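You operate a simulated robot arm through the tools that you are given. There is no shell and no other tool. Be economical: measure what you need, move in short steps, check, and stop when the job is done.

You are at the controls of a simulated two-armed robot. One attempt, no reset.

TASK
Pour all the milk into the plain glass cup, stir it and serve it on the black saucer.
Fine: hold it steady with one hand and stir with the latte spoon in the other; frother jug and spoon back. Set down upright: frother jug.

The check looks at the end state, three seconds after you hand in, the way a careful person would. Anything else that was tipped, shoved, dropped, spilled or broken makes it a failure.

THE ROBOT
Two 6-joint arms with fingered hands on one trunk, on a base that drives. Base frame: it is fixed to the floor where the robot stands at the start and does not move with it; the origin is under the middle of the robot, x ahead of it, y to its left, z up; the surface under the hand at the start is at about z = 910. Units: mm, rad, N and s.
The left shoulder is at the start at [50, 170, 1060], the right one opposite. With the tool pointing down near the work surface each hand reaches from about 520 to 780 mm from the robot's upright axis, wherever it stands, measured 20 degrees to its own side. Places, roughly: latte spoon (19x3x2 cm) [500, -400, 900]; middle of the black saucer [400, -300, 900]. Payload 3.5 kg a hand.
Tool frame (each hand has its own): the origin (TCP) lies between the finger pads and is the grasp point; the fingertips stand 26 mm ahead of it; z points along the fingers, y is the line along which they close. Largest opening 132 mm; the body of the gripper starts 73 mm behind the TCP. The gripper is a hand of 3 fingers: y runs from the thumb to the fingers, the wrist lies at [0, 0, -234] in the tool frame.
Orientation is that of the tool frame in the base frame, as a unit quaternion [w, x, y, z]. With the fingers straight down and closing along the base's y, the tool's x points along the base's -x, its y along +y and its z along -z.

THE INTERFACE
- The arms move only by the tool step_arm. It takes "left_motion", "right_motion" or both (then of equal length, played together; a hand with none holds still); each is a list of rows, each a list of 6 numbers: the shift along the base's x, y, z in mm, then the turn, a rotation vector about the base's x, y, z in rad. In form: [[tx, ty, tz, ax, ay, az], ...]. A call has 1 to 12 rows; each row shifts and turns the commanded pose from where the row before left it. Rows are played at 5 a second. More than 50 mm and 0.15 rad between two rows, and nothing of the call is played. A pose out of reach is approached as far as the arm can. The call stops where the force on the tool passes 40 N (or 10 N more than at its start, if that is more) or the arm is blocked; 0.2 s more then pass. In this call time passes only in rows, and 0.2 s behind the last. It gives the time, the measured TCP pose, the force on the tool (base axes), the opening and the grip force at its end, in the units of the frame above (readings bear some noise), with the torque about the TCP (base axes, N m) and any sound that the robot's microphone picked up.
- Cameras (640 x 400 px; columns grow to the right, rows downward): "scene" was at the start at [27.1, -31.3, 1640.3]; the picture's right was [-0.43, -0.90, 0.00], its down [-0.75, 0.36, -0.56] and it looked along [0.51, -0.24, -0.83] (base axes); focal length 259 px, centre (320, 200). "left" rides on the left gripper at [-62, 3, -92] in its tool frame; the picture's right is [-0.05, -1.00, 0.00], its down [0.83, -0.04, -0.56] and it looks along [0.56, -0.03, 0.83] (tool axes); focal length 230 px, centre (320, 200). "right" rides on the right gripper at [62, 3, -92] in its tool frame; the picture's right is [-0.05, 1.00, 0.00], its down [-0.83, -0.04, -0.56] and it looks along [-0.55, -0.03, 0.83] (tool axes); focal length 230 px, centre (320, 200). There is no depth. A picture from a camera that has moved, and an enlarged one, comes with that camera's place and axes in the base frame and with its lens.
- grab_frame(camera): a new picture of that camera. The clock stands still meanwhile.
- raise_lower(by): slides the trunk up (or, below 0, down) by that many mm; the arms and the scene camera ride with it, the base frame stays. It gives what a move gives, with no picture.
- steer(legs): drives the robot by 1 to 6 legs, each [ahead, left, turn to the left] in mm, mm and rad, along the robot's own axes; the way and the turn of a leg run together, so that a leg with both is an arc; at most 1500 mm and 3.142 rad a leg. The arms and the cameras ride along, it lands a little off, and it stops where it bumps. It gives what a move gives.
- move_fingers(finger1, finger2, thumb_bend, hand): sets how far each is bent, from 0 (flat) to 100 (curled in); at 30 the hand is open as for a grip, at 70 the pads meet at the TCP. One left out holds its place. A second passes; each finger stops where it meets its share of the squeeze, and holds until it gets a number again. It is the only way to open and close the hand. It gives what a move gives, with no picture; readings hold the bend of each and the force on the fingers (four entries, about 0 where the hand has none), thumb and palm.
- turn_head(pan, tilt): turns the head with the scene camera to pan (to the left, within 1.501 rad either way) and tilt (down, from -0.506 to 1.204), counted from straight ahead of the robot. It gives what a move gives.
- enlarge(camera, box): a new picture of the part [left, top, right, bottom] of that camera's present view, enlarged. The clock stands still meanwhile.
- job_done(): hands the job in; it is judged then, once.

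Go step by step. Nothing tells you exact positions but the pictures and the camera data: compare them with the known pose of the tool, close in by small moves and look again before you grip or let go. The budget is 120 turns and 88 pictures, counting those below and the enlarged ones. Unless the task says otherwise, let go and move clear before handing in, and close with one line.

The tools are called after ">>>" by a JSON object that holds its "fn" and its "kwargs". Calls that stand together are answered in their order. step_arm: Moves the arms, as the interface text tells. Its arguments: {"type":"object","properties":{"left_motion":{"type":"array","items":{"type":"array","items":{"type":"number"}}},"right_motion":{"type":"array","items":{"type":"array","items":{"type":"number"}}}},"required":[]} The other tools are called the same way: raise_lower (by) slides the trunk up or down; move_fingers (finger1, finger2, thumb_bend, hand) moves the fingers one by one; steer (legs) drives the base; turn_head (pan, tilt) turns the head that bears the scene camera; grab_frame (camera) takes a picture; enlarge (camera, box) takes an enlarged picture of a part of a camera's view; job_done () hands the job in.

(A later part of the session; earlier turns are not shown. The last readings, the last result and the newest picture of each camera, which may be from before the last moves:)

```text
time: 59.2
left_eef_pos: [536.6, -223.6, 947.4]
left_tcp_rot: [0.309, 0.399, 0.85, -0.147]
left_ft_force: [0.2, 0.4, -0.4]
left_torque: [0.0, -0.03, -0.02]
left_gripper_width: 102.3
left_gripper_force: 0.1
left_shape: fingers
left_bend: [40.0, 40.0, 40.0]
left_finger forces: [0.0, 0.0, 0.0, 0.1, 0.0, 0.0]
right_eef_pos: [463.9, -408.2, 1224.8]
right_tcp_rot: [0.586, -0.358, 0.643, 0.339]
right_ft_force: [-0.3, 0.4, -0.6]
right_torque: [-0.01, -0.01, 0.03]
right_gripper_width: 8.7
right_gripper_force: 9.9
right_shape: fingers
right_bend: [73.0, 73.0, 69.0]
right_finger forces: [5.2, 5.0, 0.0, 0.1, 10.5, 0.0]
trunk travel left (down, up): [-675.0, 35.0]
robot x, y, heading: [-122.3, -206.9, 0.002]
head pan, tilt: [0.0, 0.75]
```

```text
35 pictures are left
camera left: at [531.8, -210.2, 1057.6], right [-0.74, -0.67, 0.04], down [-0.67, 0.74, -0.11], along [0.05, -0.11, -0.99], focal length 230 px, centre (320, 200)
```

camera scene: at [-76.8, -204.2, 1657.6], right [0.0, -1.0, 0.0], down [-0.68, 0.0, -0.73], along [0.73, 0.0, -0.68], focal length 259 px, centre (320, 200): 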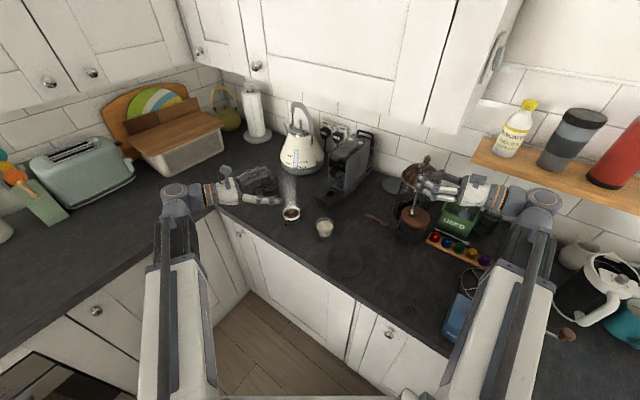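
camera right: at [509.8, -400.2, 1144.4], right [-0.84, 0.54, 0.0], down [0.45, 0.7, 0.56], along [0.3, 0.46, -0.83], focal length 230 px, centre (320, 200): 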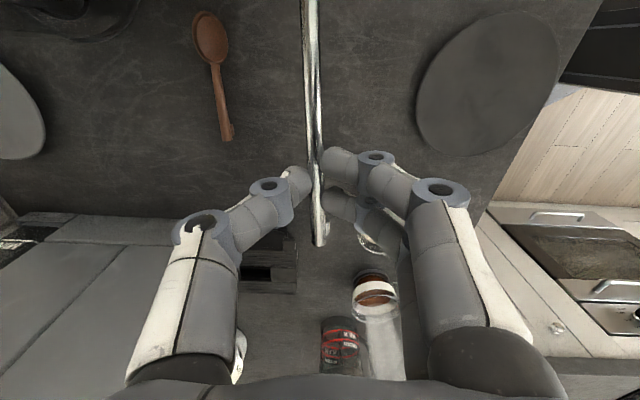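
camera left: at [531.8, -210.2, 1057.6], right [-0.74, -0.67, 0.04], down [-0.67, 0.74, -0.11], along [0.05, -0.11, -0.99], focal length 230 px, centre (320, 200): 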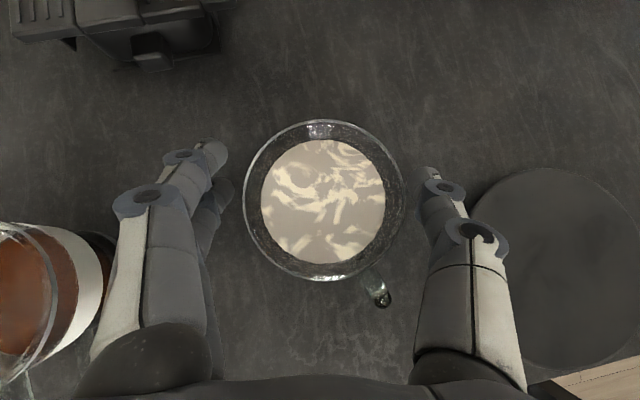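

The TCP is on the cup axis with even gaps. Closing gently on the cup.

>>> {"fn": "move_fingers", "kwargs": {"hand": "left", "finger1": 60, "finger2": 60, "thumb_bend": 60}}

>>> {"fn": "grab_frame", "kwargs": {"camera": "left"}}

```text
time: 60.2
left_eef_pos: [536.3, -222.9, 948.0]
left_tcp_rot: [0.31, 0.399, 0.85, -0.147]
left_ft_force: [-0.3, -0.8, -1.0]
left_torque: [0.04, -0.01, 0.03]
left_gripper_width: 45.3
left_gripper_force: 6.1
left_shape: fingers
left_bend: [58.0, 55.0, 58.0]
left_finger forces: [2.0, 4.0, 0.0, 0.1, 6.4, 0.0]
right_eef_pos: [462.7, -407.9, 1225.5]
right_tcp_rot: [0.585, -0.36, 0.642, 0.341]
right_ft_force: [-0.5, -0.3, -0.6]
right_torque: [-0.02, 0.02, 0.0]
right_gripper_width: 8.5
right_gripper_force: 9.9
right_shape: fingers
right_bend: [73.0, 73.0, 69.0]
right_finger forces: [5.2, 5.0, 0.0, 0.0, 10.4, 0.1]
trunk travel left (down, up): [-675.0, 35.0]
robot x, y, heading: [-120.6, -203.8, -0.006]
head pan, tilt: [0.0, 0.75]
```

```text
34 pictures are left
camera left: at [531.8, -210.1, 1057.5], right [-0.74, -0.67, 0.04], down [-0.67, 0.74, -0.11], along [0.05, -0.11, -0.99], focal length 230 px, centre (320, 200)
```

left: 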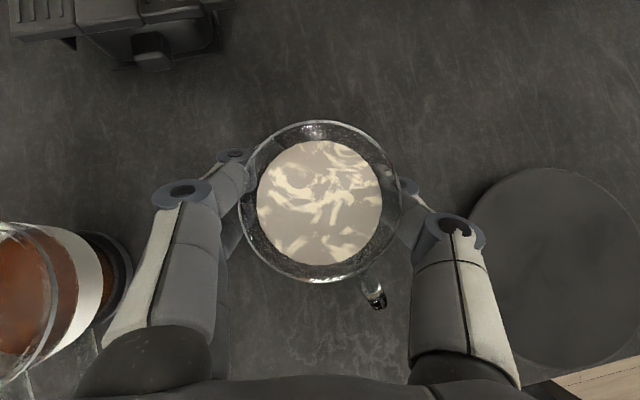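

The cup is held, but the left hand's camera mast sits right above it, in the spoon's way. I'll open slightly, flatten the hand's tilt to about 25° around the cup, and re-grip.

>>> {"fn": "move_fingers", "kwargs": {"hand": "left", "finger1": 40, "finger2": 40, "thumb_bend": 40}}

>>> {"fn": "step_arm", "kwargs": {"left_motion": [[0, 0, 0, -0.084, -0.07, 0], [0, 0, 0, -0.084, -0.07, 0], [0, 0, 0, -0.084, -0.07, 0], [0, 0, 0, -0.084, -0.07, 0]]}}

>>> {"fn": "grab_frame", "kwargs": {"camera": "left"}}

>>> {"fn": "enlarge", "kwargs": {"camera": "scene", "box": [240, 170, 400, 270]}}

```text
time: 61.2
left_eef_pos: [538.0, -221.8, 948.5]
left_tcp_rot: [0.31, 0.4, 0.85, -0.148]
left_ft_force: [0.2, 0.2, 0.9]
left_torque: [-0.03, -0.01, -0.03]
left_gripper_width: 100.9
left_gripper_force: 0.1
left_shape: fingers
left_bend: [40.0, 40.0, 40.0]
left_finger forces: [0.0, 0.0, 0.0, 0.0, 0.1, 0.0]
right_eef_pos: [464.4, -407.8, 1224.7]
right_tcp_rot: [0.586, -0.36, 0.641, 0.341]
right_ft_force: [-0.8, -0.1, -0.5]
right_torque: [-0.02, -0.01, 0.02]
right_gripper_width: 8.8
right_gripper_force: 10.3
right_shape: fingers
right_bend: [73.0, 73.0, 69.0]
right_finger forces: [5.2, 5.0, 0.1, 0.0, 10.5, 0.0]
trunk travel left (down, up): [-675.0, 35.0]
robot x, y, heading: [-124.8, -202.2, -0.001]
head pan, tilt: [0.0, 0.75]
```

```text
time: 62.2
left_eef_pos: [536.4, -222.4, 947.4]
left_tcp_rot: [0.487, 0.358, 0.762, -0.231]
left_ft_force: [-0.2, -0.5, 0.2]
left_torque: [0.04, -0.01, 0.0]
left_gripper_width: 100.8
left_gripper_force: 0.0
left_shape: fingers
left_bend: [40.0, 40.0, 40.0]
left_finger forces: [0.1, 0.1, 0.0, 0.1, 0.0, 0.1]
right_eef_pos: [464.1, -407.1, 1226.2]
right_tcp_rot: [0.586, -0.359, 0.642, 0.341]
right_ft_force: [-0.3, 0.0, 0.0]
right_torque: [0.0, -0.01, -0.01]
right_gripper_width: 8.6
right_gripper_force: 10.7
right_shape: fingers
right_bend: [73.0, 73.0, 69.0]
right_finger forces: [5.2, 5.0, 0.0, 0.1, 10.5, 0.0]
trunk travel left (down, up): [-675.0, 35.0]
robot x, y, heading: [-121.5, -200.1, -0.003]
head pan, tilt: [0.0, 0.75]
```

```text
33 pictures are left
camera left: at [502.1, -175.0, 1042.4], right [-0.75, -0.65, 0.05], down [-0.58, 0.63, -0.52], along [0.31, -0.42, -0.85], focal length 230 px, centre (320, 200)
```

left: 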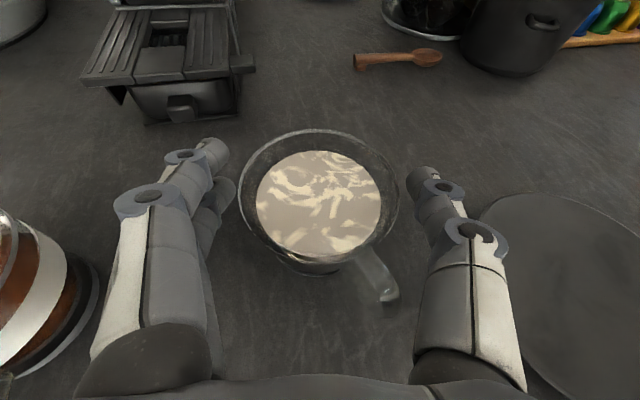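

```text
4.00 times, centred on (320, 220) of scene
camera zoom: at [-76.7, -203.9, 1657.6], right [0.0, -1.0, 0.0], down [-0.68, 0.0, -0.73], along [0.73, 0.0, -0.68], focal length 1036 px, centre (320, 120)
```

zoom: 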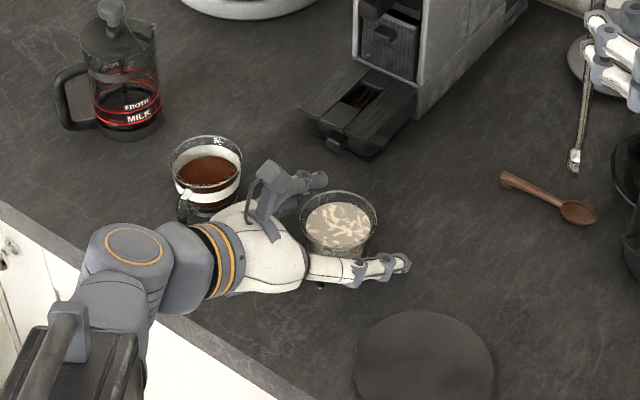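

Clear access now. Re-gripping the cup, and moving the spoon over the cup at height with a slight lean away from the left hand.

>>> {"fn": "move_fingers", "kwargs": {"hand": "left", "finger1": 60, "finger2": 60, "thumb_bend": 60}}

>>> {"fn": "step_arm", "kwargs": {"right_motion": [[10, 25, 0, 0.087, -0.051, 0], [10, 25, 0, 0.087, -0.051, 0], [10, 25, -5, 0, 0, 0], [10, 25, -5, 0, 0, 0], [10, 24, -10, 0, 0, 0], [0, 0, 0, 0, 0, 0]]}}

>>> {"fn": "enlarge", "kwargs": {"camera": "scene", "box": [290, 150, 450, 250]}}

>>> {"fn": "grab_frame", "kwargs": {"camera": "left"}}

```text
time: 63.2
left_eef_pos: [536.4, -222.4, 948.0]
left_tcp_rot: [0.487, 0.358, 0.763, -0.23]
left_ft_force: [-0.7, 1.6, 0.2]
left_torque: [0.03, 0.01, 0.0]
left_gripper_width: 46.1
left_gripper_force: 6.4
left_shape: fingers
left_bend: [58.0, 57.0, 58.0]
left_finger forces: [3.2, 2.9, 0.0, 0.0, 6.1, 0.0]
right_eef_pos: [465.4, -407.1, 1225.5]
right_tcp_rot: [0.587, -0.359, 0.642, 0.34]
right_ft_force: [0.0, 0.3, -0.2]
right_torque: [0.04, 0.04, 0.01]
right_gripper_width: 8.8
right_gripper_force: 10.4
right_shape: fingers
right_bend: [73.0, 73.0, 69.0]
right_finger forces: [5.2, 5.1, 0.1, 0.0, 10.5, 0.0]
trunk travel left (down, up): [-675.0, 35.0]
robot x, y, heading: [-124.3, -203.8, -0.003]
head pan, tilt: [0.0, 0.75]
```

```text
time: 64.6
left_eef_pos: [536.1, -223.6, 948.1]
left_tcp_rot: [0.486, 0.358, 0.764, -0.229]
left_ft_force: [0.8, -0.1, 0.6]
left_torque: [0.01, 0.0, -0.01]
left_gripper_width: 46.0
left_gripper_force: 6.1
left_shape: fingers
left_bend: [58.0, 57.0, 58.0]
left_finger forces: [3.1, 2.7, 0.1, 0.0, 6.3, 0.1]
right_eef_pos: [503.5, -285.1, 1286.1]
right_tcp_rot: [0.646, -0.324, 0.58, 0.376]
right_ft_force: [0.0, -0.9, -0.4]
right_torque: [-0.01, 0.0, -0.04]
right_gripper_width: 8.7
right_gripper_force: 10.4
right_shape: fingers
right_bend: [73.0, 73.0, 69.0]
right_finger forces: [5.1, 4.7, 0.1, 0.1, 10.2, 0.0]
right hand out of reach, approached as far as the arm can: row 1, 2, 3, 4, 5
trunk travel left (down, up): [-675.0, 35.0]
robot x, y, heading: [-118.1, -205.8, -0.003]
head pan, tilt: [0.0, 0.75]
```

```text
4.00 times, centred on (370, 200) of scene
camera zoom: at [-76.6, -204.0, 1657.6], right [0.0, -1.0, 0.0], down [-0.68, 0.0, -0.73], along [0.73, 0.0, -0.68], focal length 1036 px, centre (120, 200)
```

zoom: 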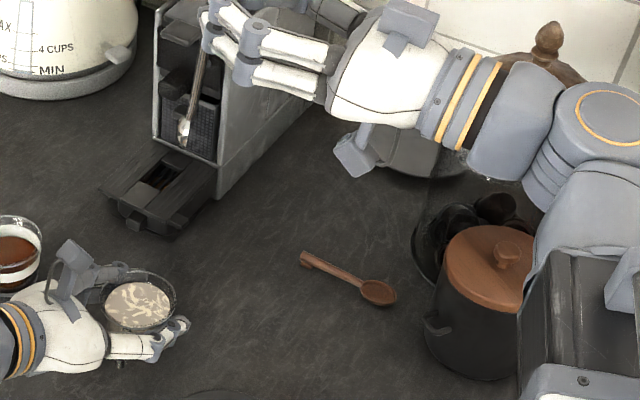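

```text
30 pictures are left
camera left: at [502.2, -175.4, 1042.4], right [-0.76, -0.65, 0.05], down [-0.58, 0.63, -0.52], along [0.31, -0.42, -0.85], focal length 230 px, centre (320, 200)
```

left: 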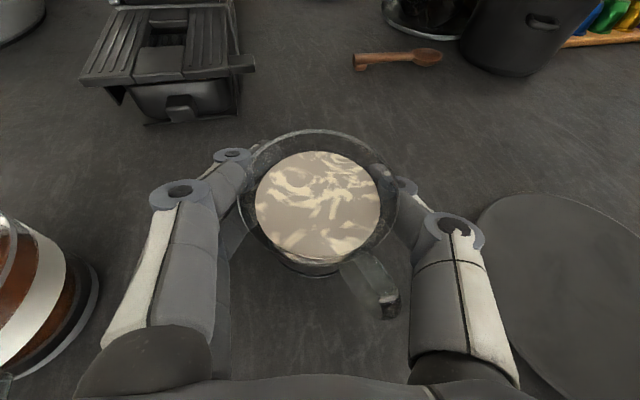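

The cup is held, but the right arm can't go low with the hand fully horizontal. I'll reduce its tilt and test how low it can reach.

>>> {"fn": "step_arm", "kwargs": {"right_motion": [[0, -10, 0, -0.115, 0.068, 0], [0, -10, 0, -0.115, 0.068, 0], [0, -10, -10, -0.115, 0.068, 0], [0, 0, -20, 0, 0, 0], [0, 0, -20, 0, 0, 0], [0, 0, -20, 0, 0, 0]]}}

```text
time: 66.0
left_eef_pos: [535.5, -222.7, 948.8]
left_tcp_rot: [0.486, 0.358, 0.763, -0.23]
left_ft_force: [0.6, 0.6, 0.3]
left_torque: [0.0, -0.02, 0.0]
left_gripper_width: 45.9
left_gripper_force: 5.6
left_shape: fingers
left_bend: [58.0, 57.0, 58.0]
left_finger forces: [3.2, 2.9, 0.1, 0.0, 6.0, 0.0]
right_eef_pos: [505.0, -312.4, 1213.2]
right_tcp_rot: [0.521, -0.392, 0.696, 0.301]
right_ft_force: [0.1, 0.0, 0.3]
right_torque: [-0.01, 0.0, -0.03]
right_gripper_width: 8.8
right_gripper_force: 10.0
right_shape: fingers
right_bend: [73.0, 73.0, 69.0]
right_finger forces: [5.0, 4.8, 0.0, 0.0, 10.1, 0.0]
trunk travel left (down, up): [-675.0, 35.0]
robot x, y, heading: [-118.9, -202.7, -0.005]
head pan, tilt: [0.0, 0.75]
```

That pose is reachable. Continuing downward at this tilt (spoon tip stays well above everything).

>>> {"fn": "step_arm", "kwargs": {"right_motion": [[0, 0, -20, 0, 0, 0], [0, 0, -20, 0, 0, 0], [0, 0, -20, 0, 0, 0], [0, 0, -10, 0, 0, 0]]}}

```text
time: 67.0
left_eef_pos: [536.3, -223.1, 947.9]
left_tcp_rot: [0.486, 0.358, 0.763, -0.229]
left_ft_force: [0.2, -0.1, 0.7]
left_torque: [-0.01, -0.01, 0.0]
left_gripper_width: 46.2
left_gripper_force: 6.3
left_shape: fingers
left_bend: [58.0, 57.0, 58.0]
left_finger forces: [3.2, 2.9, 0.0, 0.0, 6.1, 0.0]
right_eef_pos: [504.5, -313.5, 1144.6]
right_tcp_rot: [0.519, -0.39, 0.698, 0.302]
right_ft_force: [0.1, 0.5, -0.1]
right_torque: [0.01, 0.02, 0.02]
right_gripper_width: 8.5
right_gripper_force: 9.9
right_shape: fingers
right_bend: [73.0, 73.0, 69.0]
right_finger forces: [4.9, 4.8, 0.0, 0.0, 10.0, 0.0]
trunk travel left (down, up): [-675.0, 35.0]
robot x, y, heading: [-120.7, -205.2, -0.006]
head pan, tilt: [0.0, 0.75]
```

Good, the tilt works at lower heights. Moving the spoon over the cup with its tip still about 50 mm above the rim, then checking.

>>> {"fn": "step_arm", "kwargs": {"right_motion": [[0, 0, 20, 0, 0, 0], [10.4, 26.6, 0, 0, 0, 0], [10.4, 26.6, 0, 0, 0, 0], [10.4, 26.6, 0, 0, 0, 0], [10.4, 26.6, 0, 0, 0, 0], [0, 0, 0, 0, 0, 0]]}}

>>> {"fn": "enlarge", "kwargs": {"camera": "scene", "box": [260, 130, 420, 250]}}

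>>> {"fn": "grab_frame", "kwargs": {"camera": "left"}}

```text
time: 68.4
left_eef_pos: [536.2, -223.5, 947.9]
left_tcp_rot: [0.486, 0.359, 0.763, -0.23]
left_ft_force: [0.2, -1.0, -0.6]
left_torque: [-0.01, 0.0, 0.02]
left_gripper_width: 45.8
left_gripper_force: 6.1
left_shape: fingers
left_bend: [58.0, 57.0, 58.0]
left_finger forces: [3.0, 2.8, 0.0, 0.1, 6.2, 0.0]
right_eef_pos: [547.8, -208.6, 1164.7]
right_tcp_rot: [0.522, -0.393, 0.694, 0.303]
right_ft_force: [-0.7, 0.8, -0.1]
right_torque: [-0.01, 0.03, 0.0]
right_gripper_width: 8.6
right_gripper_force: 9.6
right_shape: fingers
right_bend: [73.0, 73.0, 69.0]
right_finger forces: [4.9, 4.8, 0.0, 0.2, 9.8, 0.1]
trunk travel left (down, up): [-675.0, 35.0]
robot x, y, heading: [-120.0, -203.5, -0.004]
head pan, tilt: [0.0, 0.75]
```

```text
3.33 times, centred on (340, 190) of scene
camera zoom: at [-76.6, -204.0, 1657.6], right [0.0, -1.0, 0.0], down [-0.68, 0.0, -0.73], along [0.73, 0.0, -0.68], focal length 864 px, centre (253, 233)
```

zoom: 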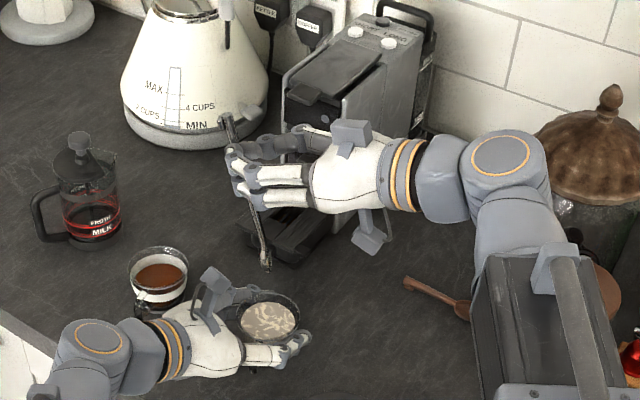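

```text
28 pictures are left
camera left: at [502.2, -175.4, 1042.4], right [-0.76, -0.65, 0.05], down [-0.58, 0.63, -0.52], along [0.31, -0.42, -0.85], focal length 230 px, centre (320, 200)
```

left: 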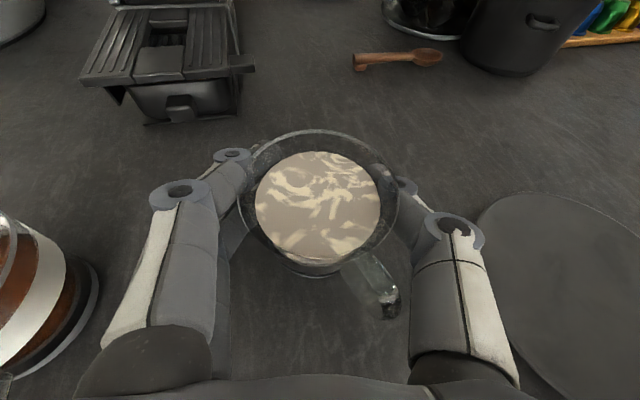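

The spoon tip is nearly over the cup. Lowering 40 mm to view it in the left camera.

>>> {"fn": "step_arm", "kwargs": {"right_motion": [[-2, -2, -15, 0, 0, 0], [-2, -1, -15, 0, 0, 0], [0, 0, -12, 0, 0, 0], [0, 0, 0, 0, 0, 0]]}}

>>> {"fn": "grab_frame", "kwargs": {"camera": "left"}}

```text
time: 69.4
left_eef_pos: [536.0, -222.8, 947.8]
left_tcp_rot: [0.487, 0.358, 0.763, -0.23]
left_ft_force: [0.2, -0.3, 0.3]
left_torque: [-0.02, 0.0, 0.0]
left_gripper_width: 46.0
left_gripper_force: 6.0
left_shape: fingers
left_bend: [58.0, 57.0, 58.0]
left_finger forces: [3.2, 2.8, 0.0, 0.1, 6.0, 0.0]
right_eef_pos: [541.4, -211.7, 1123.1]
right_tcp_rot: [0.522, -0.392, 0.695, 0.301]
right_ft_force: [-0.2, 0.4, -0.4]
right_torque: [0.01, -0.01, 0.0]
right_gripper_width: 8.6
right_gripper_force: 9.9
right_shape: fingers
right_bend: [73.0, 73.0, 69.0]
right_finger forces: [4.8, 4.6, 0.0, 0.0, 9.8, 0.1]
trunk travel left (down, up): [-675.0, 35.0]
robot x, y, heading: [-123.0, -204.9, -0.007]
head pan, tilt: [0.0, 0.75]
```

```text
27 pictures are left
camera left: at [502.3, -175.3, 1042.4], right [-0.76, -0.65, 0.05], down [-0.58, 0.63, -0.52], along [0.31, -0.42, -0.85], focal length 230 px, centre (320, 200)
```

left: 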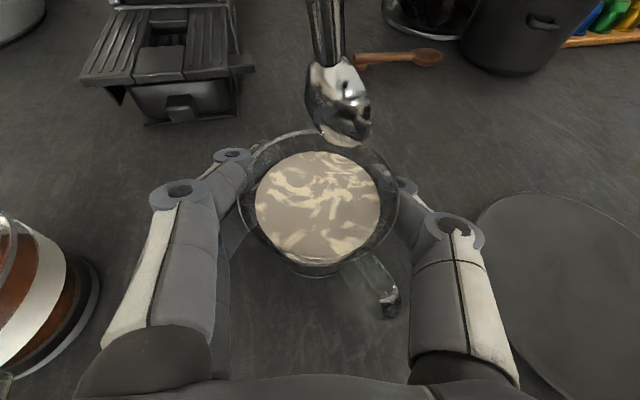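

Tip estimated at (533, -222, 988), near the cup centre. Lowering until it enters the cup and checking.

>>> {"fn": "step_arm", "kwargs": {"right_motion": [[2, 0, -12, 0, 0, 0], [2, 0, -12, 0, 0, 0], [0, 0, -10, 0, 0, 0], [0, 0, 0, 0, 0, 0]]}}

>>> {"fn": "grab_frame", "kwargs": {"camera": "left"}}

```text
time: 70.4
left_eef_pos: [536.1, -223.3, 947.5]
left_tcp_rot: [0.487, 0.358, 0.763, -0.23]
left_ft_force: [0.3, 0.0, -0.2]
left_torque: [0.0, 0.02, 0.04]
left_gripper_width: 46.0
left_gripper_force: 5.9
left_shape: fingers
left_bend: [58.0, 57.0, 58.0]
left_finger forces: [3.2, 2.9, 0.0, 0.0, 6.2, 0.1]
right_eef_pos: [546.9, -204.5, 1108.0]
right_tcp_rot: [0.519, -0.391, 0.698, 0.302]
right_ft_force: [-0.9, -0.5, 0.1]
right_torque: [0.01, 0.02, 0.01]
right_gripper_width: 8.5
right_gripper_force: 9.6
right_shape: fingers
right_bend: [73.0, 73.0, 69.0]
right_finger forces: [4.9, 4.7, 0.0, 0.0, 9.8, 0.0]
right hand out of reach, approached as far as the arm can: row 2, 3
trunk travel left (down, up): [-675.0, 35.0]
robot x, y, heading: [-124.9, -204.1, -0.0]
head pan, tilt: [0.0, 0.75]
```

```text
26 pictures are left
camera left: at [502.3, -175.3, 1042.4], right [-0.76, -0.65, 0.05], down [-0.58, 0.63, -0.52], along [0.31, -0.42, -0.85], focal length 230 px, centre (320, 200)
```

left: 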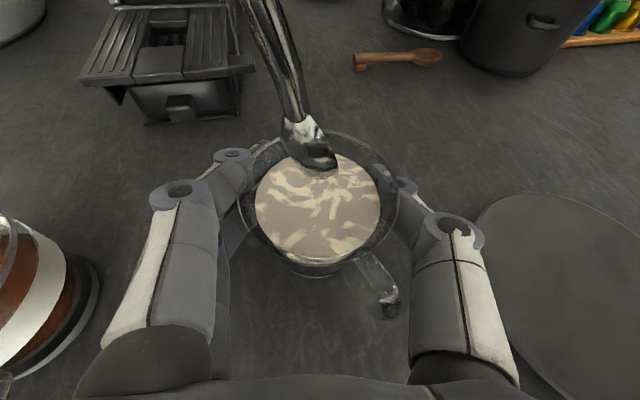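

The arm limit appears again lower down, so I'll raise, yaw the hand clockwise and lean the spoon a little more, keeping the tip over the cup.

>>> {"fn": "step_arm", "kwargs": {"right_motion": [[0, 0, 20, 0, 0, 0], [2, 0, 10, 0, 0, -0.1], [4, 2, 0, 0, 0, -0.1], [4, 4, 0, -0.089, 0.08, 0], [4, 3, 0, 0, 0, 0], [0, 0, -8, 0, 0, 0], [0, 0, -8, 0, 0, 0]]}}

>>> {"fn": "grab_frame", "kwargs": {"camera": "left"}}

```text
time: 72.0
left_eef_pos: [537.3, -222.1, 948.6]
left_tcp_rot: [0.487, 0.358, 0.763, -0.229]
left_ft_force: [-0.1, 0.0, -0.6]
left_torque: [0.03, -0.02, 0.01]
left_gripper_width: 46.0
left_gripper_force: 6.1
left_shape: fingers
left_bend: [58.0, 57.0, 58.0]
left_finger forces: [3.2, 3.0, 0.1, 0.0, 6.1, 0.0]
right_eef_pos: [560.8, -195.3, 1122.2]
right_tcp_rot: [0.504, -0.335, 0.763, 0.228]
right_ft_force: [-0.5, 0.0, -0.5]
right_torque: [0.03, 0.02, 0.0]
right_gripper_width: 8.6
right_gripper_force: 8.8
right_shape: fingers
right_bend: [73.0, 73.0, 69.0]
right_finger forces: [4.7, 4.6, 0.0, 0.0, 9.5, 0.0]
trunk travel left (down, up): [-675.0, 35.0]
robot x, y, heading: [-118.4, -203.3, -0.003]
head pan, tilt: [0.0, 0.75]
```

```text
25 pictures are left
camera left: at [502.3, -175.3, 1042.4], right [-0.76, -0.65, 0.05], down [-0.58, 0.63, -0.52], along [0.31, -0.42, -0.85], focal length 230 px, centre (320, 200)
```

left: 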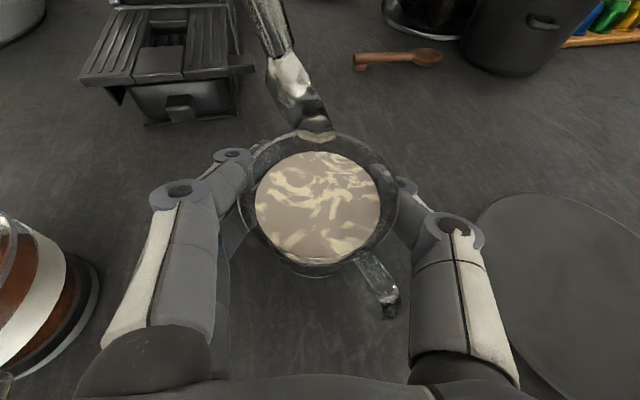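

Tip over the cup centre. Lowering into the cup in steps.

>>> {"fn": "step_arm", "kwargs": {"right_motion": [[0, 0, -10, 0, 0, 0], [0, 0, -10, 0, 0, 0], [0, 0, -8, 0, 0, 0], [0, 0, 0, 0, 0, 0]]}}

>>> {"fn": "grab_frame", "kwargs": {"camera": "left"}}

```text
time: 73.0
left_eef_pos: [537.2, -222.7, 947.4]
left_tcp_rot: [0.486, 0.358, 0.763, -0.23]
left_ft_force: [0.1, -0.4, -0.7]
left_torque: [0.03, 0.02, -0.02]
left_gripper_width: 45.9
left_gripper_force: 5.9
left_shape: fingers
left_bend: [58.0, 57.0, 58.0]
left_finger forces: [3.1, 3.0, 0.1, 0.0, 6.1, 0.0]
right_eef_pos: [560.6, -196.5, 1094.6]
right_tcp_rot: [0.505, -0.334, 0.763, 0.227]
right_ft_force: [0.4, 0.5, -0.2]
right_torque: [0.0, -0.02, 0.0]
right_gripper_width: 8.6
right_gripper_force: 9.5
right_shape: fingers
right_bend: [73.0, 73.0, 69.0]
right_finger forces: [4.6, 4.7, 0.0, 0.0, 9.4, 0.1]
trunk travel left (down, up): [-675.0, 35.0]
robot x, y, heading: [-124.5, -205.1, 0.003]
head pan, tilt: [0.0, 0.75]
```

```text
24 pictures are left
camera left: at [502.3, -175.3, 1042.4], right [-0.76, -0.65, 0.05], down [-0.58, 0.63, -0.52], along [0.31, -0.42, -0.85], focal length 230 px, centre (320, 200)
```

left: 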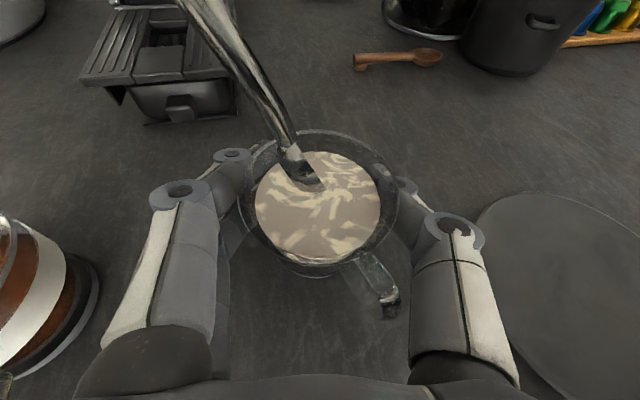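

The spoon bowl is in the milk coffee with no contact. I'll go slightly deeper, centre it, and start stirring in small circles.

>>> {"fn": "step_arm", "kwargs": {"right_motion": [[-4, 2, -6, 0, 0, 0], [-4, 2, -5, 0, 0, 0], [8, 0, 0, 0, 0, 0], [-2.3, 5.7, 0, 0, 0, 0], [-5.7, 2.3, 0, 0, 0, 0], [-5.7, -2.3, 0, 0, 0, 0], [-2.3, -5.7, 0, 0, 0, 0], [2.3, -5.7, 0, 0, 0, 0], [5.7, -2.3, 0, 0, 0, 0], [5.7, 2.3, 0, 0, 0, 0], [2.3, 5.7, 0, 0, 0, 0]]}}

>>> {"fn": "grab_frame", "kwargs": {"camera": "left"}}

```text
time: 75.4
left_eef_pos: [536.5, -222.6, 948.7]
left_tcp_rot: [0.487, 0.358, 0.763, -0.23]
left_ft_force: [-0.8, -0.1, 0.1]
left_torque: [0.0, -0.03, 0.0]
left_gripper_width: 45.9
left_gripper_force: 6.4
left_shape: fingers
left_bend: [58.0, 57.0, 58.0]
left_finger forces: [3.2, 3.0, 0.1, 0.0, 6.1, 0.0]
right_eef_pos: [561.7, -192.2, 1084.1]
right_tcp_rot: [0.505, -0.335, 0.763, 0.228]
right_ft_force: [0.6, 0.0, -0.2]
right_torque: [-0.03, 0.01, -0.01]
right_gripper_width: 8.4
right_gripper_force: 9.1
right_shape: fingers
right_bend: [73.0, 73.0, 69.0]
right_finger forces: [4.7, 4.5, 0.0, 0.1, 9.4, 0.0]
trunk travel left (down, up): [-675.0, 35.0]
robot x, y, heading: [-120.2, -204.8, -0.004]
head pan, tilt: [0.0, 0.75]
```

```text
23 pictures are left
camera left: at [502.3, -175.3, 1042.4], right [-0.76, -0.65, 0.05], down [-0.58, 0.63, -0.52], along [0.31, -0.42, -0.85], focal length 230 px, centre (320, 200)
```

left: 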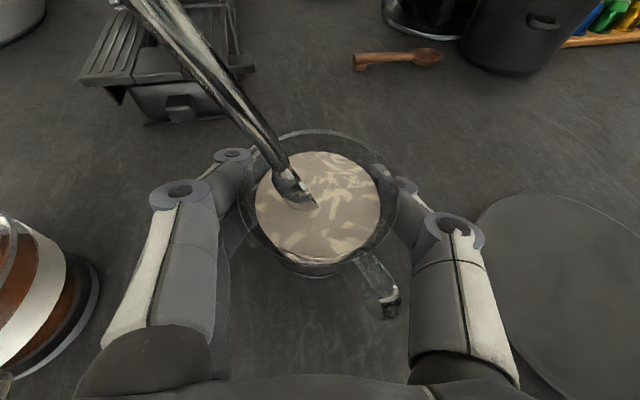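

It's mixing without touching the cup. A bit deeper and more central, continuing to stir.

>>> {"fn": "step_arm", "kwargs": {"right_motion": [[-4, -5, -5, 0, 0, 0], [-2.8, 6.6, 0, 0, 0, 0], [-6.6, 2.8, 0, 0, 0, 0], [-6.6, -2.8, 0, 0, 0, 0], [-2.8, -6.6, 0, 0, 0, 0], [2.8, -6.6, 0, 0, 0, 0], [6.6, -2.8, 0, 0, 0, 0], [6.6, 2.8, 0, 0, 0, 0], [2.8, 6.6, 0, 0, 0, 0], [-2.8, 6.6, 0, 0, 0, 0], [-6.6, 2.8, 0, 0, 0, 0], [-6.6, -2.8, 0, 0, 0, 0]]}}

>>> {"fn": "step_arm", "kwargs": {"right_motion": [[-2.8, -6.6, 0, 0, 0, 0], [2.8, -6.6, 0, 0, 0, 0], [6.6, -2.8, 0, 0, 0, 0], [6.6, 2.8, 0, 0, 0, 0], [2.8, 6.6, 0, 0, 0, 0], [-2.8, 6.6, 0, 0, 0, 0], [-6.6, 2.8, 0, 0, 0, 0], [-6.6, -2.8, 0, 0, 0, 0], [-2.8, -6.6, 0, 0, 0, 0], [2.8, -6.6, 0, 0, 0, 0], [6.6, -2.8, 0, 0, 0, 0], [6.6, 2.8, 0, 0, 0, 0]]}}

>>> {"fn": "grab_frame", "kwargs": {"camera": "left"}}

```text
time: 78.0
left_eef_pos: [536.0, -223.5, 948.3]
left_tcp_rot: [0.487, 0.358, 0.763, -0.23]
left_ft_force: [0.1, 0.9, 0.6]
left_torque: [0.01, -0.01, 0.01]
left_gripper_width: 46.1
left_gripper_force: 5.7
left_shape: fingers
left_bend: [58.0, 57.0, 58.0]
left_finger forces: [3.2, 2.9, 0.1, 0.1, 6.1, 0.0]
right_eef_pos: [541.7, -189.9, 1079.8]
right_tcp_rot: [0.505, -0.335, 0.762, 0.228]
right_ft_force: [-0.5, 0.0, 0.0]
right_torque: [-0.01, -0.02, -0.02]
right_gripper_width: 8.1
right_gripper_force: 8.8
right_shape: fingers
right_bend: [73.0, 73.0, 69.0]
right_finger forces: [4.4, 4.6, 0.0, 0.1, 9.3, 0.1]
trunk travel left (down, up): [-675.0, 35.0]
robot x, y, heading: [-123.0, -201.5, -0.004]
head pan, tilt: [0.0, 0.75]
```

```text
time: 80.6
left_eef_pos: [536.1, -223.7, 947.4]
left_tcp_rot: [0.486, 0.358, 0.763, -0.23]
left_ft_force: [-0.3, 0.7, 0.9]
left_torque: [-0.01, 0.01, -0.01]
left_gripper_width: 45.9
left_gripper_force: 6.3
left_shape: fingers
left_bend: [58.0, 57.0, 58.0]
left_finger forces: [3.2, 2.9, 0.1, 0.1, 6.1, 0.0]
right_eef_pos: [554.6, -204.8, 1078.1]
right_tcp_rot: [0.505, -0.334, 0.763, 0.227]
right_ft_force: [0.5, -0.1, -0.7]
right_torque: [-0.01, -0.05, -0.03]
right_gripper_width: 8.2
right_gripper_force: 9.2
right_shape: fingers
right_bend: [73.0, 73.0, 69.0]
right_finger forces: [4.4, 4.4, 0.0, 0.0, 9.1, 0.1]
trunk travel left (down, up): [-675.0, 35.0]
robot x, y, heading: [-122.5, -203.3, -0.002]
head pan, tilt: [0.0, 0.75]
```

```text
22 pictures are left
camera left: at [502.3, -175.3, 1042.4], right [-0.76, -0.65, 0.05], down [-0.58, 0.63, -0.52], along [0.31, -0.42, -0.85], focal length 230 px, centre (320, 200)
```

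left: 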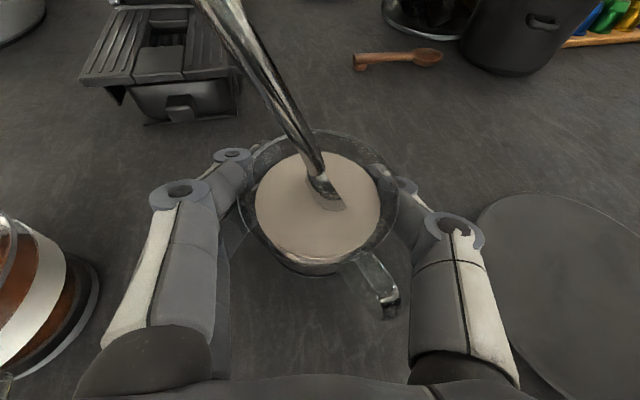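

The drink is evenly mixed. Lifting the spoon out slowly and pausing over the cup to let it drip off.

>>> {"fn": "step_arm", "kwargs": {"right_motion": [[-3, 0, 8, 0, 0, 0], [-3, 0, 8, 0, 0, 0], [0, 0, 10, 0, 0, 0], [0, 0, 12, 0, 0, 0], [0, 0, 12, 0, 0, 0], [0, 0, 0, 0, 0, 0], [0, 0, 0, 0, 0, 0], [0, 0, 0, 0, 0, 0], [0, 0, 0, 0, 0, 0], [0, 0, 0, 0, 0, 0], [0, 0, 0, 0, 0, 0], [0, 0, 0, 0, 0, 0]]}}

>>> {"fn": "grab_frame", "kwargs": {"camera": "left"}}

```text
time: 83.2
left_eef_pos: [536.9, -223.0, 948.6]
left_tcp_rot: [0.487, 0.357, 0.763, -0.229]
left_ft_force: [-0.3, 0.7, -0.9]
left_torque: [0.02, 0.01, -0.02]
left_gripper_width: 45.6
left_gripper_force: 6.1
left_shape: fingers
left_bend: [58.0, 57.0, 58.0]
left_finger forces: [2.9, 2.9, 0.1, 0.1, 6.1, 0.0]
right_eef_pos: [549.0, -204.2, 1130.3]
right_tcp_rot: [0.505, -0.335, 0.762, 0.228]
right_ft_force: [0.3, -0.3, -0.7]
right_torque: [0.0, 0.01, -0.02]
right_gripper_width: 8.0
right_gripper_force: 8.9
right_shape: fingers
right_bend: [73.0, 73.0, 69.0]
right_finger forces: [4.3, 4.5, 0.0, 0.0, 9.0, 0.0]
trunk travel left (down, up): [-675.0, 35.0]
robot x, y, heading: [-124.1, -204.2, -0.002]
head pan, tilt: [0.0, 0.75]
```

```text
21 pictures are left
camera left: at [502.3, -175.3, 1042.4], right [-0.76, -0.65, 0.05], down [-0.58, 0.63, -0.52], along [0.31, -0.42, -0.85], focal length 230 px, centre (320, 200)
```

left: 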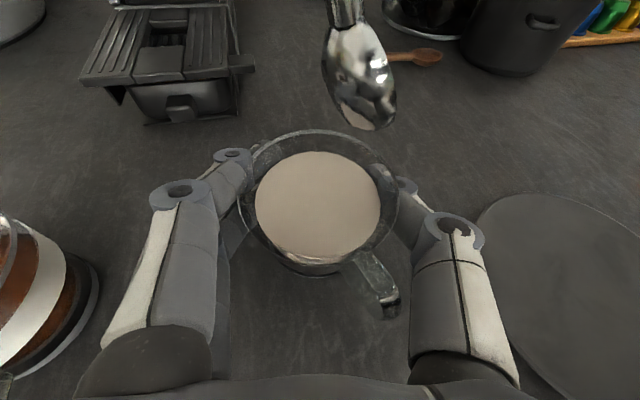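

The spoon is clean and clear of the cup. Moving it away to above its original place and rotating it back to level.

>>> {"fn": "step_arm", "kwargs": {"right_motion": [[0, 0, 20, 0, 0, 0], [-2, -30, 10, 0, 0, 0], [-2, -30, 10, 0, 0, 0], [-2, -30, 0, 0, 0, 0], [-2, -30, 0, 0, 0, 0]]}}

>>> {"fn": "step_arm", "kwargs": {"right_motion": [[0, 0, 0, -0.109, 0.098, 0], [0, 0, 0, -0.109, 0.098, 0], [0, 0, 0, -0.109, 0.098, 0], [0, 0, 0, -0.109, 0.098, 0], [0, 0, 0, -0.109, 0.098, 0], [0, 0, 0, -0.109, 0.098, 0], [0, 0, 0, -0.109, 0.098, 0], [0, 0, 0, -0.109, 0.098, 0], [0, 0, 0, 0, 0, 0.107], [0, 0, 0, 0, 0, 0.107]]}}

>>> {"fn": "enlarge", "kwargs": {"camera": "scene", "box": [240, 130, 460, 280]}}

```text
time: 84.4
left_eef_pos: [536.1, -222.6, 947.5]
left_tcp_rot: [0.486, 0.358, 0.764, -0.229]
left_ft_force: [0.3, 0.3, 0.1]
left_torque: [0.01, -0.02, -0.01]
left_gripper_width: 45.9
left_gripper_force: 6.2
left_shape: fingers
left_bend: [58.0, 57.0, 58.0]
left_finger forces: [3.1, 3.0, 0.0, 0.0, 6.2, 0.1]
right_eef_pos: [539.2, -324.1, 1170.4]
right_tcp_rot: [0.505, -0.335, 0.762, 0.228]
right_ft_force: [-0.9, -0.2, -0.3]
right_torque: [-0.02, -0.02, -0.04]
right_gripper_width: 8.0
right_gripper_force: 8.2
right_shape: fingers
right_bend: [73.0, 73.0, 69.0]
right_finger forces: [4.4, 4.1, 0.0, 0.0, 8.7, 0.0]
trunk travel left (down, up): [-675.0, 35.0]
robot x, y, heading: [-122.6, -200.8, -0.004]
head pan, tilt: [0.0, 0.75]
```

```text
time: 86.6
left_eef_pos: [536.4, -222.1, 948.9]
left_tcp_rot: [0.486, 0.358, 0.763, -0.23]
left_ft_force: [0.0, 0.0, -0.4]
left_torque: [-0.01, 0.02, 0.0]
left_gripper_width: 45.9
left_gripper_force: 5.9
left_shape: fingers
left_bend: [58.0, 57.0, 58.0]
left_finger forces: [3.1, 3.0, 0.0, 0.0, 6.1, 0.0]
right_eef_pos: [540.4, -323.5, 1170.4]
right_tcp_rot: [0.001, -0.498, 0.867, -0.001]
right_ft_force: [0.1, -0.2, 0.1]
right_torque: [-0.02, 0.01, 0.0]
right_gripper_width: 8.0
right_gripper_force: 7.7
right_shape: fingers
right_bend: [73.0, 73.0, 69.0]
right_finger forces: [3.8, 4.2, 0.0, 0.0, 8.1, 0.0]
trunk travel left (down, up): [-675.0, 35.0]
robot x, y, heading: [-122.8, -203.3, -0.002]
head pan, tilt: [0.0, 0.75]
```

```text
2.67 times, centred on (350, 205) of scene
camera zoom: at [-76.6, -204.0, 1657.6], right [0.0, -1.0, 0.0], down [-0.68, 0.0, -0.73], along [0.73, 0.0, -0.68], focal length 691 px, centre (240, 187)
```

zoom: 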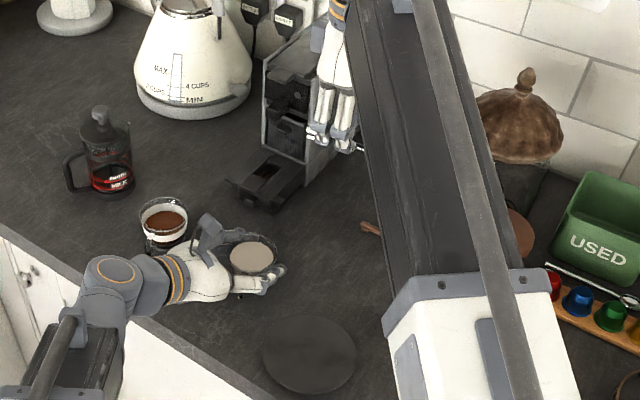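

Both hands look fine. Checking how the spoon sits in the right hand before lowering.

>>> {"fn": "grab_frame", "kwargs": {"camera": "right"}}

```text
19 pictures are left
camera right: at [507.1, -374.9, 1261.6], right [-0.84, 0.55, 0.0], down [0.45, 0.7, 0.56], along [0.3, 0.46, -0.83], focal length 230 px, centre (320, 200)
```

right: 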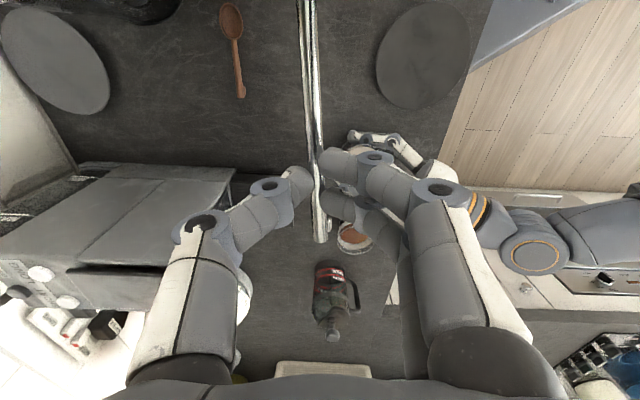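

The spoon sits unchanged in the hand. Lowering it to its original place.

>>> {"fn": "step_arm", "kwargs": {"right_motion": [[1, 1, -40, 0, 0, 0], [0, 0, -40, 0, 0, 0], [0, 0, -40, 0, 0, 0], [0, 0, -35, 0, 0, 0], [0, 0, -30, 0, 0, 0], [0, 0, -20, 0, 0, 0], [0, 0, -10, 0, 0, 0], [0, 0, -5, 0, 0, 0], [0, 0, 0, 0, 0, 0]]}}

>>> {"fn": "grab_frame", "kwargs": {"camera": "right"}}

```text
time: 88.6
left_eef_pos: [536.2, -223.6, 947.9]
left_tcp_rot: [0.486, 0.359, 0.763, -0.23]
left_ft_force: [-0.1, 0.0, 1.5]
left_torque: [0.0, -0.01, -0.01]
left_gripper_width: 46.0
left_gripper_force: 5.5
left_shape: fingers
left_bend: [58.0, 57.0, 58.0]
left_finger forces: [3.0, 2.9, 0.0, 0.1, 6.0, 0.0]
right_eef_pos: [541.2, -322.6, 950.0]
right_tcp_rot: [0.0, -0.498, 0.867, -0.001]
right_ft_force: [0.0, 0.8, -0.2]
right_torque: [-0.04, -0.04, 0.02]
right_gripper_width: 7.9
right_gripper_force: 7.9
right_shape: fingers
right_bend: [73.0, 73.0, 69.0]
right_finger forces: [3.6, 3.9, 0.0, 0.0, 7.9, 0.0]
trunk travel left (down, up): [-675.0, 35.0]
robot x, y, heading: [-120.8, -204.9, -0.004]
head pan, tilt: [0.0, 0.75]
```

```text
18 pictures are left
camera right: at [508.3, -373.8, 1041.5], right [-0.84, 0.55, 0.0], down [0.45, 0.7, 0.56], along [0.31, 0.46, -0.83], focal length 230 px, centre (320, 200)
```

right: 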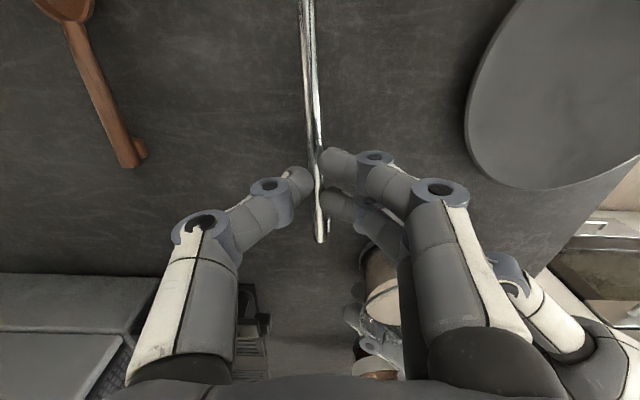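

Nearly down. Final fine steps to the counter.

>>> {"fn": "step_arm", "kwargs": {"right_motion": [[0, 0, -3, 0, 0, 0], [0, 0, -2, 0, 0, 0], [0, 0, -1.5, 0, 0, 0], [0, 0, -1, 0, 0, 0], [0, 0, 0, 0, 0, 0]]}}

```text
time: 89.8
left_eef_pos: [536.2, -222.7, 949.3]
left_tcp_rot: [0.487, 0.358, 0.763, -0.23]
left_ft_force: [-0.2, -0.4, 0.4]
left_torque: [-0.02, -0.01, -0.01]
left_gripper_width: 45.6
left_gripper_force: 6.0
left_shape: fingers
left_bend: [58.0, 57.0, 58.0]
left_finger forces: [3.1, 2.9, 0.0, 0.1, 6.2, 0.1]
right_eef_pos: [542.2, -323.2, 941.9]
right_tcp_rot: [0.001, -0.498, 0.867, 0.0]
right_ft_force: [0.1, -0.4, 1.8]
right_torque: [0.02, -0.01, 0.02]
right_gripper_width: 7.7
right_gripper_force: 9.1
right_shape: fingers
right_bend: [73.0, 73.0, 69.0]
right_finger forces: [4.1, 4.9, 0.0, 0.1, 8.8, 0.0]
trunk travel left (down, up): [-675.0, 35.0]
robot x, y, heading: [-118.0, -203.6, -0.001]
head pan, tilt: [0.0, 0.75]
```

The spoon touches the counter. Opening slightly, rising a few mm, then opening further and withdrawing.

>>> {"fn": "move_fingers", "kwargs": {"hand": "right", "finger1": 65, "finger2": 65, "thumb_bend": 64}}

>>> {"fn": "step_arm", "kwargs": {"right_motion": [[0, 0, 4, 0, 0, 0], [0, 0, 3, 0, 0, 0]]}}

>>> {"fn": "move_fingers", "kwargs": {"hand": "right", "finger1": 57, "finger2": 57, "thumb_bend": 57}}

>>> {"fn": "grab_frame", "kwargs": {"camera": "right"}}

```text
time: 90.8
left_eef_pos: [536.7, -223.1, 948.8]
left_tcp_rot: [0.486, 0.358, 0.763, -0.229]
left_ft_force: [0.3, 0.6, 0.1]
left_torque: [0.0, -0.03, -0.01]
left_gripper_width: 45.8
left_gripper_force: 6.1
left_shape: fingers
left_bend: [58.0, 57.0, 58.0]
left_finger forces: [3.1, 2.9, 0.0, 0.0, 6.1, 0.0]
right_eef_pos: [543.4, -323.4, 941.8]
right_tcp_rot: [0.0, -0.499, 0.867, 0.0]
right_ft_force: [0.7, -0.1, -0.1]
right_torque: [-0.02, -0.01, 0.02]
right_gripper_width: 20.3
right_gripper_force: 0.2
right_shape: fingers
right_bend: [65.0, 65.0, 64.0]
right_finger forces: [0.0, 0.1, 0.1, 0.0, 0.0, 0.0]
trunk travel left (down, up): [-675.0, 35.0]
robot x, y, heading: [-121.0, -204.6, -0.008]
head pan, tilt: [0.0, 0.75]
```

```text
time: 91.4
left_eef_pos: [536.6, -222.4, 948.6]
left_tcp_rot: [0.486, 0.358, 0.763, -0.229]
left_ft_force: [-0.2, -0.1, -0.2]
left_torque: [0.03, 0.01, 0.0]
left_gripper_width: 45.9
left_gripper_force: 6.2
left_shape: fingers
left_bend: [58.0, 57.0, 58.0]
left_finger forces: [3.1, 2.9, 0.0, 0.0, 6.1, 0.0]
right_eef_pos: [542.1, -321.6, 947.9]
right_tcp_rot: [0.0, -0.499, 0.867, 0.0]
right_ft_force: [0.8, -0.7, 0.8]
right_torque: [-0.01, -0.02, -0.03]
right_gripper_width: 20.6
right_gripper_force: 0.0
right_shape: fingers
right_bend: [65.0, 65.0, 64.0]
right_finger forces: [0.0, 0.1, 0.0, 0.0, 0.1, 0.0]
trunk travel left (down, up): [-675.0, 35.0]
robot x, y, heading: [-121.7, -202.7, -0.002]
head pan, tilt: [0.0, 0.75]
```

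```text
time: 92.4
left_eef_pos: [535.9, -223.5, 948.4]
left_tcp_rot: [0.486, 0.358, 0.763, -0.23]
left_ft_force: [0.6, -0.4, -0.2]
left_torque: [0.01, 0.0, 0.03]
left_gripper_width: 45.9
left_gripper_force: 6.3
left_shape: fingers
left_bend: [58.0, 57.0, 58.0]
left_finger forces: [3.1, 3.0, 0.0, 0.0, 6.1, 0.0]
right_eef_pos: [542.2, -320.9, 948.0]
right_tcp_rot: [0.001, -0.498, 0.867, 0.0]
right_ft_force: [0.0, 0.5, 0.4]
right_torque: [-0.03, 0.01, -0.02]
right_gripper_width: 47.3
right_gripper_force: 0.1
right_shape: fingers
right_bend: [56.0, 56.0, 56.0]
right_finger forces: [0.0, 0.1, 0.0, 0.0, 0.0, 0.1]
trunk travel left (down, up): [-675.0, 35.0]
robot x, y, heading: [-122.6, -203.7, -0.006]
head pan, tilt: [0.0, 0.75]
```

```text
17 pictures are left
camera right: at [508.5, -374.0, 1040.7], right [-0.84, 0.55, 0.0], down [0.45, 0.7, 0.56], along [0.31, 0.46, -0.83], focal length 230 px, centre (320, 200)
```

right: 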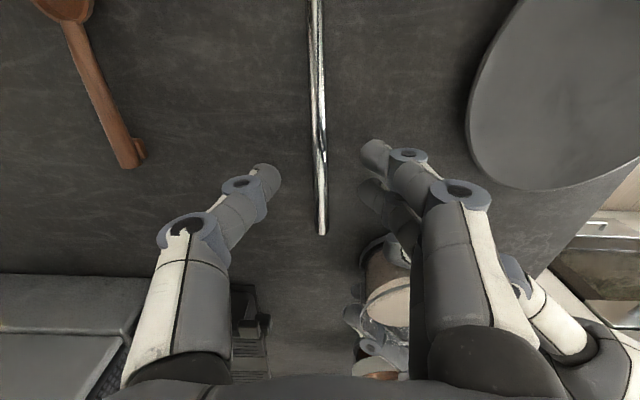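

The spoon lies back in its place. The saucer is too near for the left arm from here, so I'll withdraw both hands, back the base up a little, and re-grip the cup for the transfer.

>>> {"fn": "step_arm", "kwargs": {"right_motion": [[0, 0, 20, 0, 0, 0], [0, 0, 35, 0, 0, 0], [0, 0, 45, 0, 0, 0], [0, -30, 45, 0, 0, 0], [0, -45, 30, 0, 0, 0], [0, -45, 10, 0, 0, 0]]}}

>>> {"fn": "move_fingers", "kwargs": {"hand": "left", "finger1": 40, "finger2": 40, "thumb_bend": 40}}

>>> {"fn": "step_arm", "kwargs": {"left_motion": [[-12, 14, 9, 0, 0, 0], [-15, 18, 11, 0, 0, 0], [-18, 21, 13, 0, 0, 0], [-18, 21, 20, 0, 0, 0], [0, 0, 40, 0, 0, 0], [0, 0, 30, 0, 0, 0]]}}

>>> {"fn": "steer", "kwargs": {"legs": [[-120, 0, 0], [0, -70, 0]]}}

>>> {"fn": "grab_frame", "kwargs": {"camera": "scene"}}

```text
refused: row 4 steps farther than a row can; nothing moved
```

```text
time: 93.4
left_eef_pos: [535.1, -223.5, 947.6]
left_tcp_rot: [0.487, 0.358, 0.763, -0.229]
left_ft_force: [-0.1, 0.5, 0.2]
left_torque: [0.04, -0.02, -0.02]
left_gripper_width: 101.0
left_gripper_force: 0.0
left_shape: fingers
left_bend: [40.0, 40.0, 40.0]
left_finger forces: [0.0, 0.0, 0.0, 0.0, 0.0, 0.1]
right_eef_pos: [541.2, -322.0, 949.2]
right_tcp_rot: [0.001, -0.499, 0.866, -0.002]
right_ft_force: [0.3, 0.3, -0.7]
right_torque: [-0.03, 0.01, 0.0]
right_gripper_width: 47.1
right_gripper_force: 0.1
right_shape: fingers
right_bend: [56.0, 56.0, 56.0]
right_finger forces: [0.1, 0.0, 0.0, 0.0, 0.1, 0.0]
trunk travel left (down, up): [-675.0, 35.0]
robot x, y, heading: [-123.5, -201.7, -0.003]
head pan, tilt: [0.0, 0.75]
```

```text
time: 94.8
left_eef_pos: [483.9, -148.5, 1070.5]
left_tcp_rot: [0.487, 0.358, 0.763, -0.23]
left_ft_force: [0.8, -0.5, -0.8]
left_torque: [0.03, -0.02, 0.02]
left_gripper_width: 101.1
left_gripper_force: 0.1
left_shape: fingers
left_bend: [40.0, 40.0, 40.0]
left_finger forces: [0.1, 0.0, 0.1, 0.0, 0.1, 0.0]
left hand out of reach, approached as far as the arm can: row 5
right_eef_pos: [541.4, -322.9, 948.4]
right_tcp_rot: [0.0, -0.498, 0.867, -0.001]
right_ft_force: [0.5, 0.5, 0.1]
right_torque: [0.04, 0.01, 0.04]
right_gripper_width: 47.2
right_gripper_force: 0.1
right_shape: fingers
right_bend: [56.0, 56.0, 56.0]
right_finger forces: [0.0, 0.1, 0.1, 0.1, 0.0, 0.0]
trunk travel left (down, up): [-675.0, 35.0]
robot x, y, heading: [-123.8, -204.2, -0.009]
head pan, tilt: [0.0, 0.75]
```

```text
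time: 96.7
left_eef_pos: [361.6, -221.0, 1069.7]
left_tcp_rot: [0.486, 0.359, 0.762, -0.23]
left_ft_force: [0.1, 0.0, -0.6]
left_torque: [0.0, 0.02, 0.01]
left_gripper_width: 101.0
left_gripper_force: 0.0
left_shape: fingers
left_bend: [40.0, 40.0, 40.0]
left_finger forces: [0.0, 0.0, 0.0, 0.0, 0.0, 0.0]
right_eef_pos: [419.6, -394.8, 949.2]
right_tcp_rot: [0.001, -0.497, 0.868, 0.0]
right_ft_force: [-0.3, -0.2, -0.5]
right_torque: [0.01, -0.01, -0.03]
right_gripper_width: 47.7
right_gripper_force: 0.0
right_shape: fingers
right_bend: [56.0, 56.0, 56.0]
right_finger forces: [0.0, 0.1, 0.1, 0.0, 0.0, 0.0]
trunk travel left (down, up): [-675.0, 35.0]
robot x, y, heading: [-239.9, -277.6, -0.005]
head pan, tilt: [0.0, 0.75]
```

```text
16 pictures are left
camera scene: at [-198.6, -276.5, 1657.6], right [0.0, -1.0, 0.0], down [-0.68, 0.0, -0.73], along [0.73, 0.0, -0.68], focal length 259 px, centre (320, 200)
```

scene: 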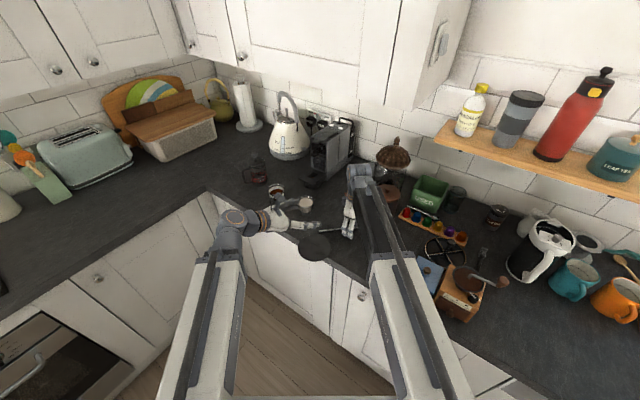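

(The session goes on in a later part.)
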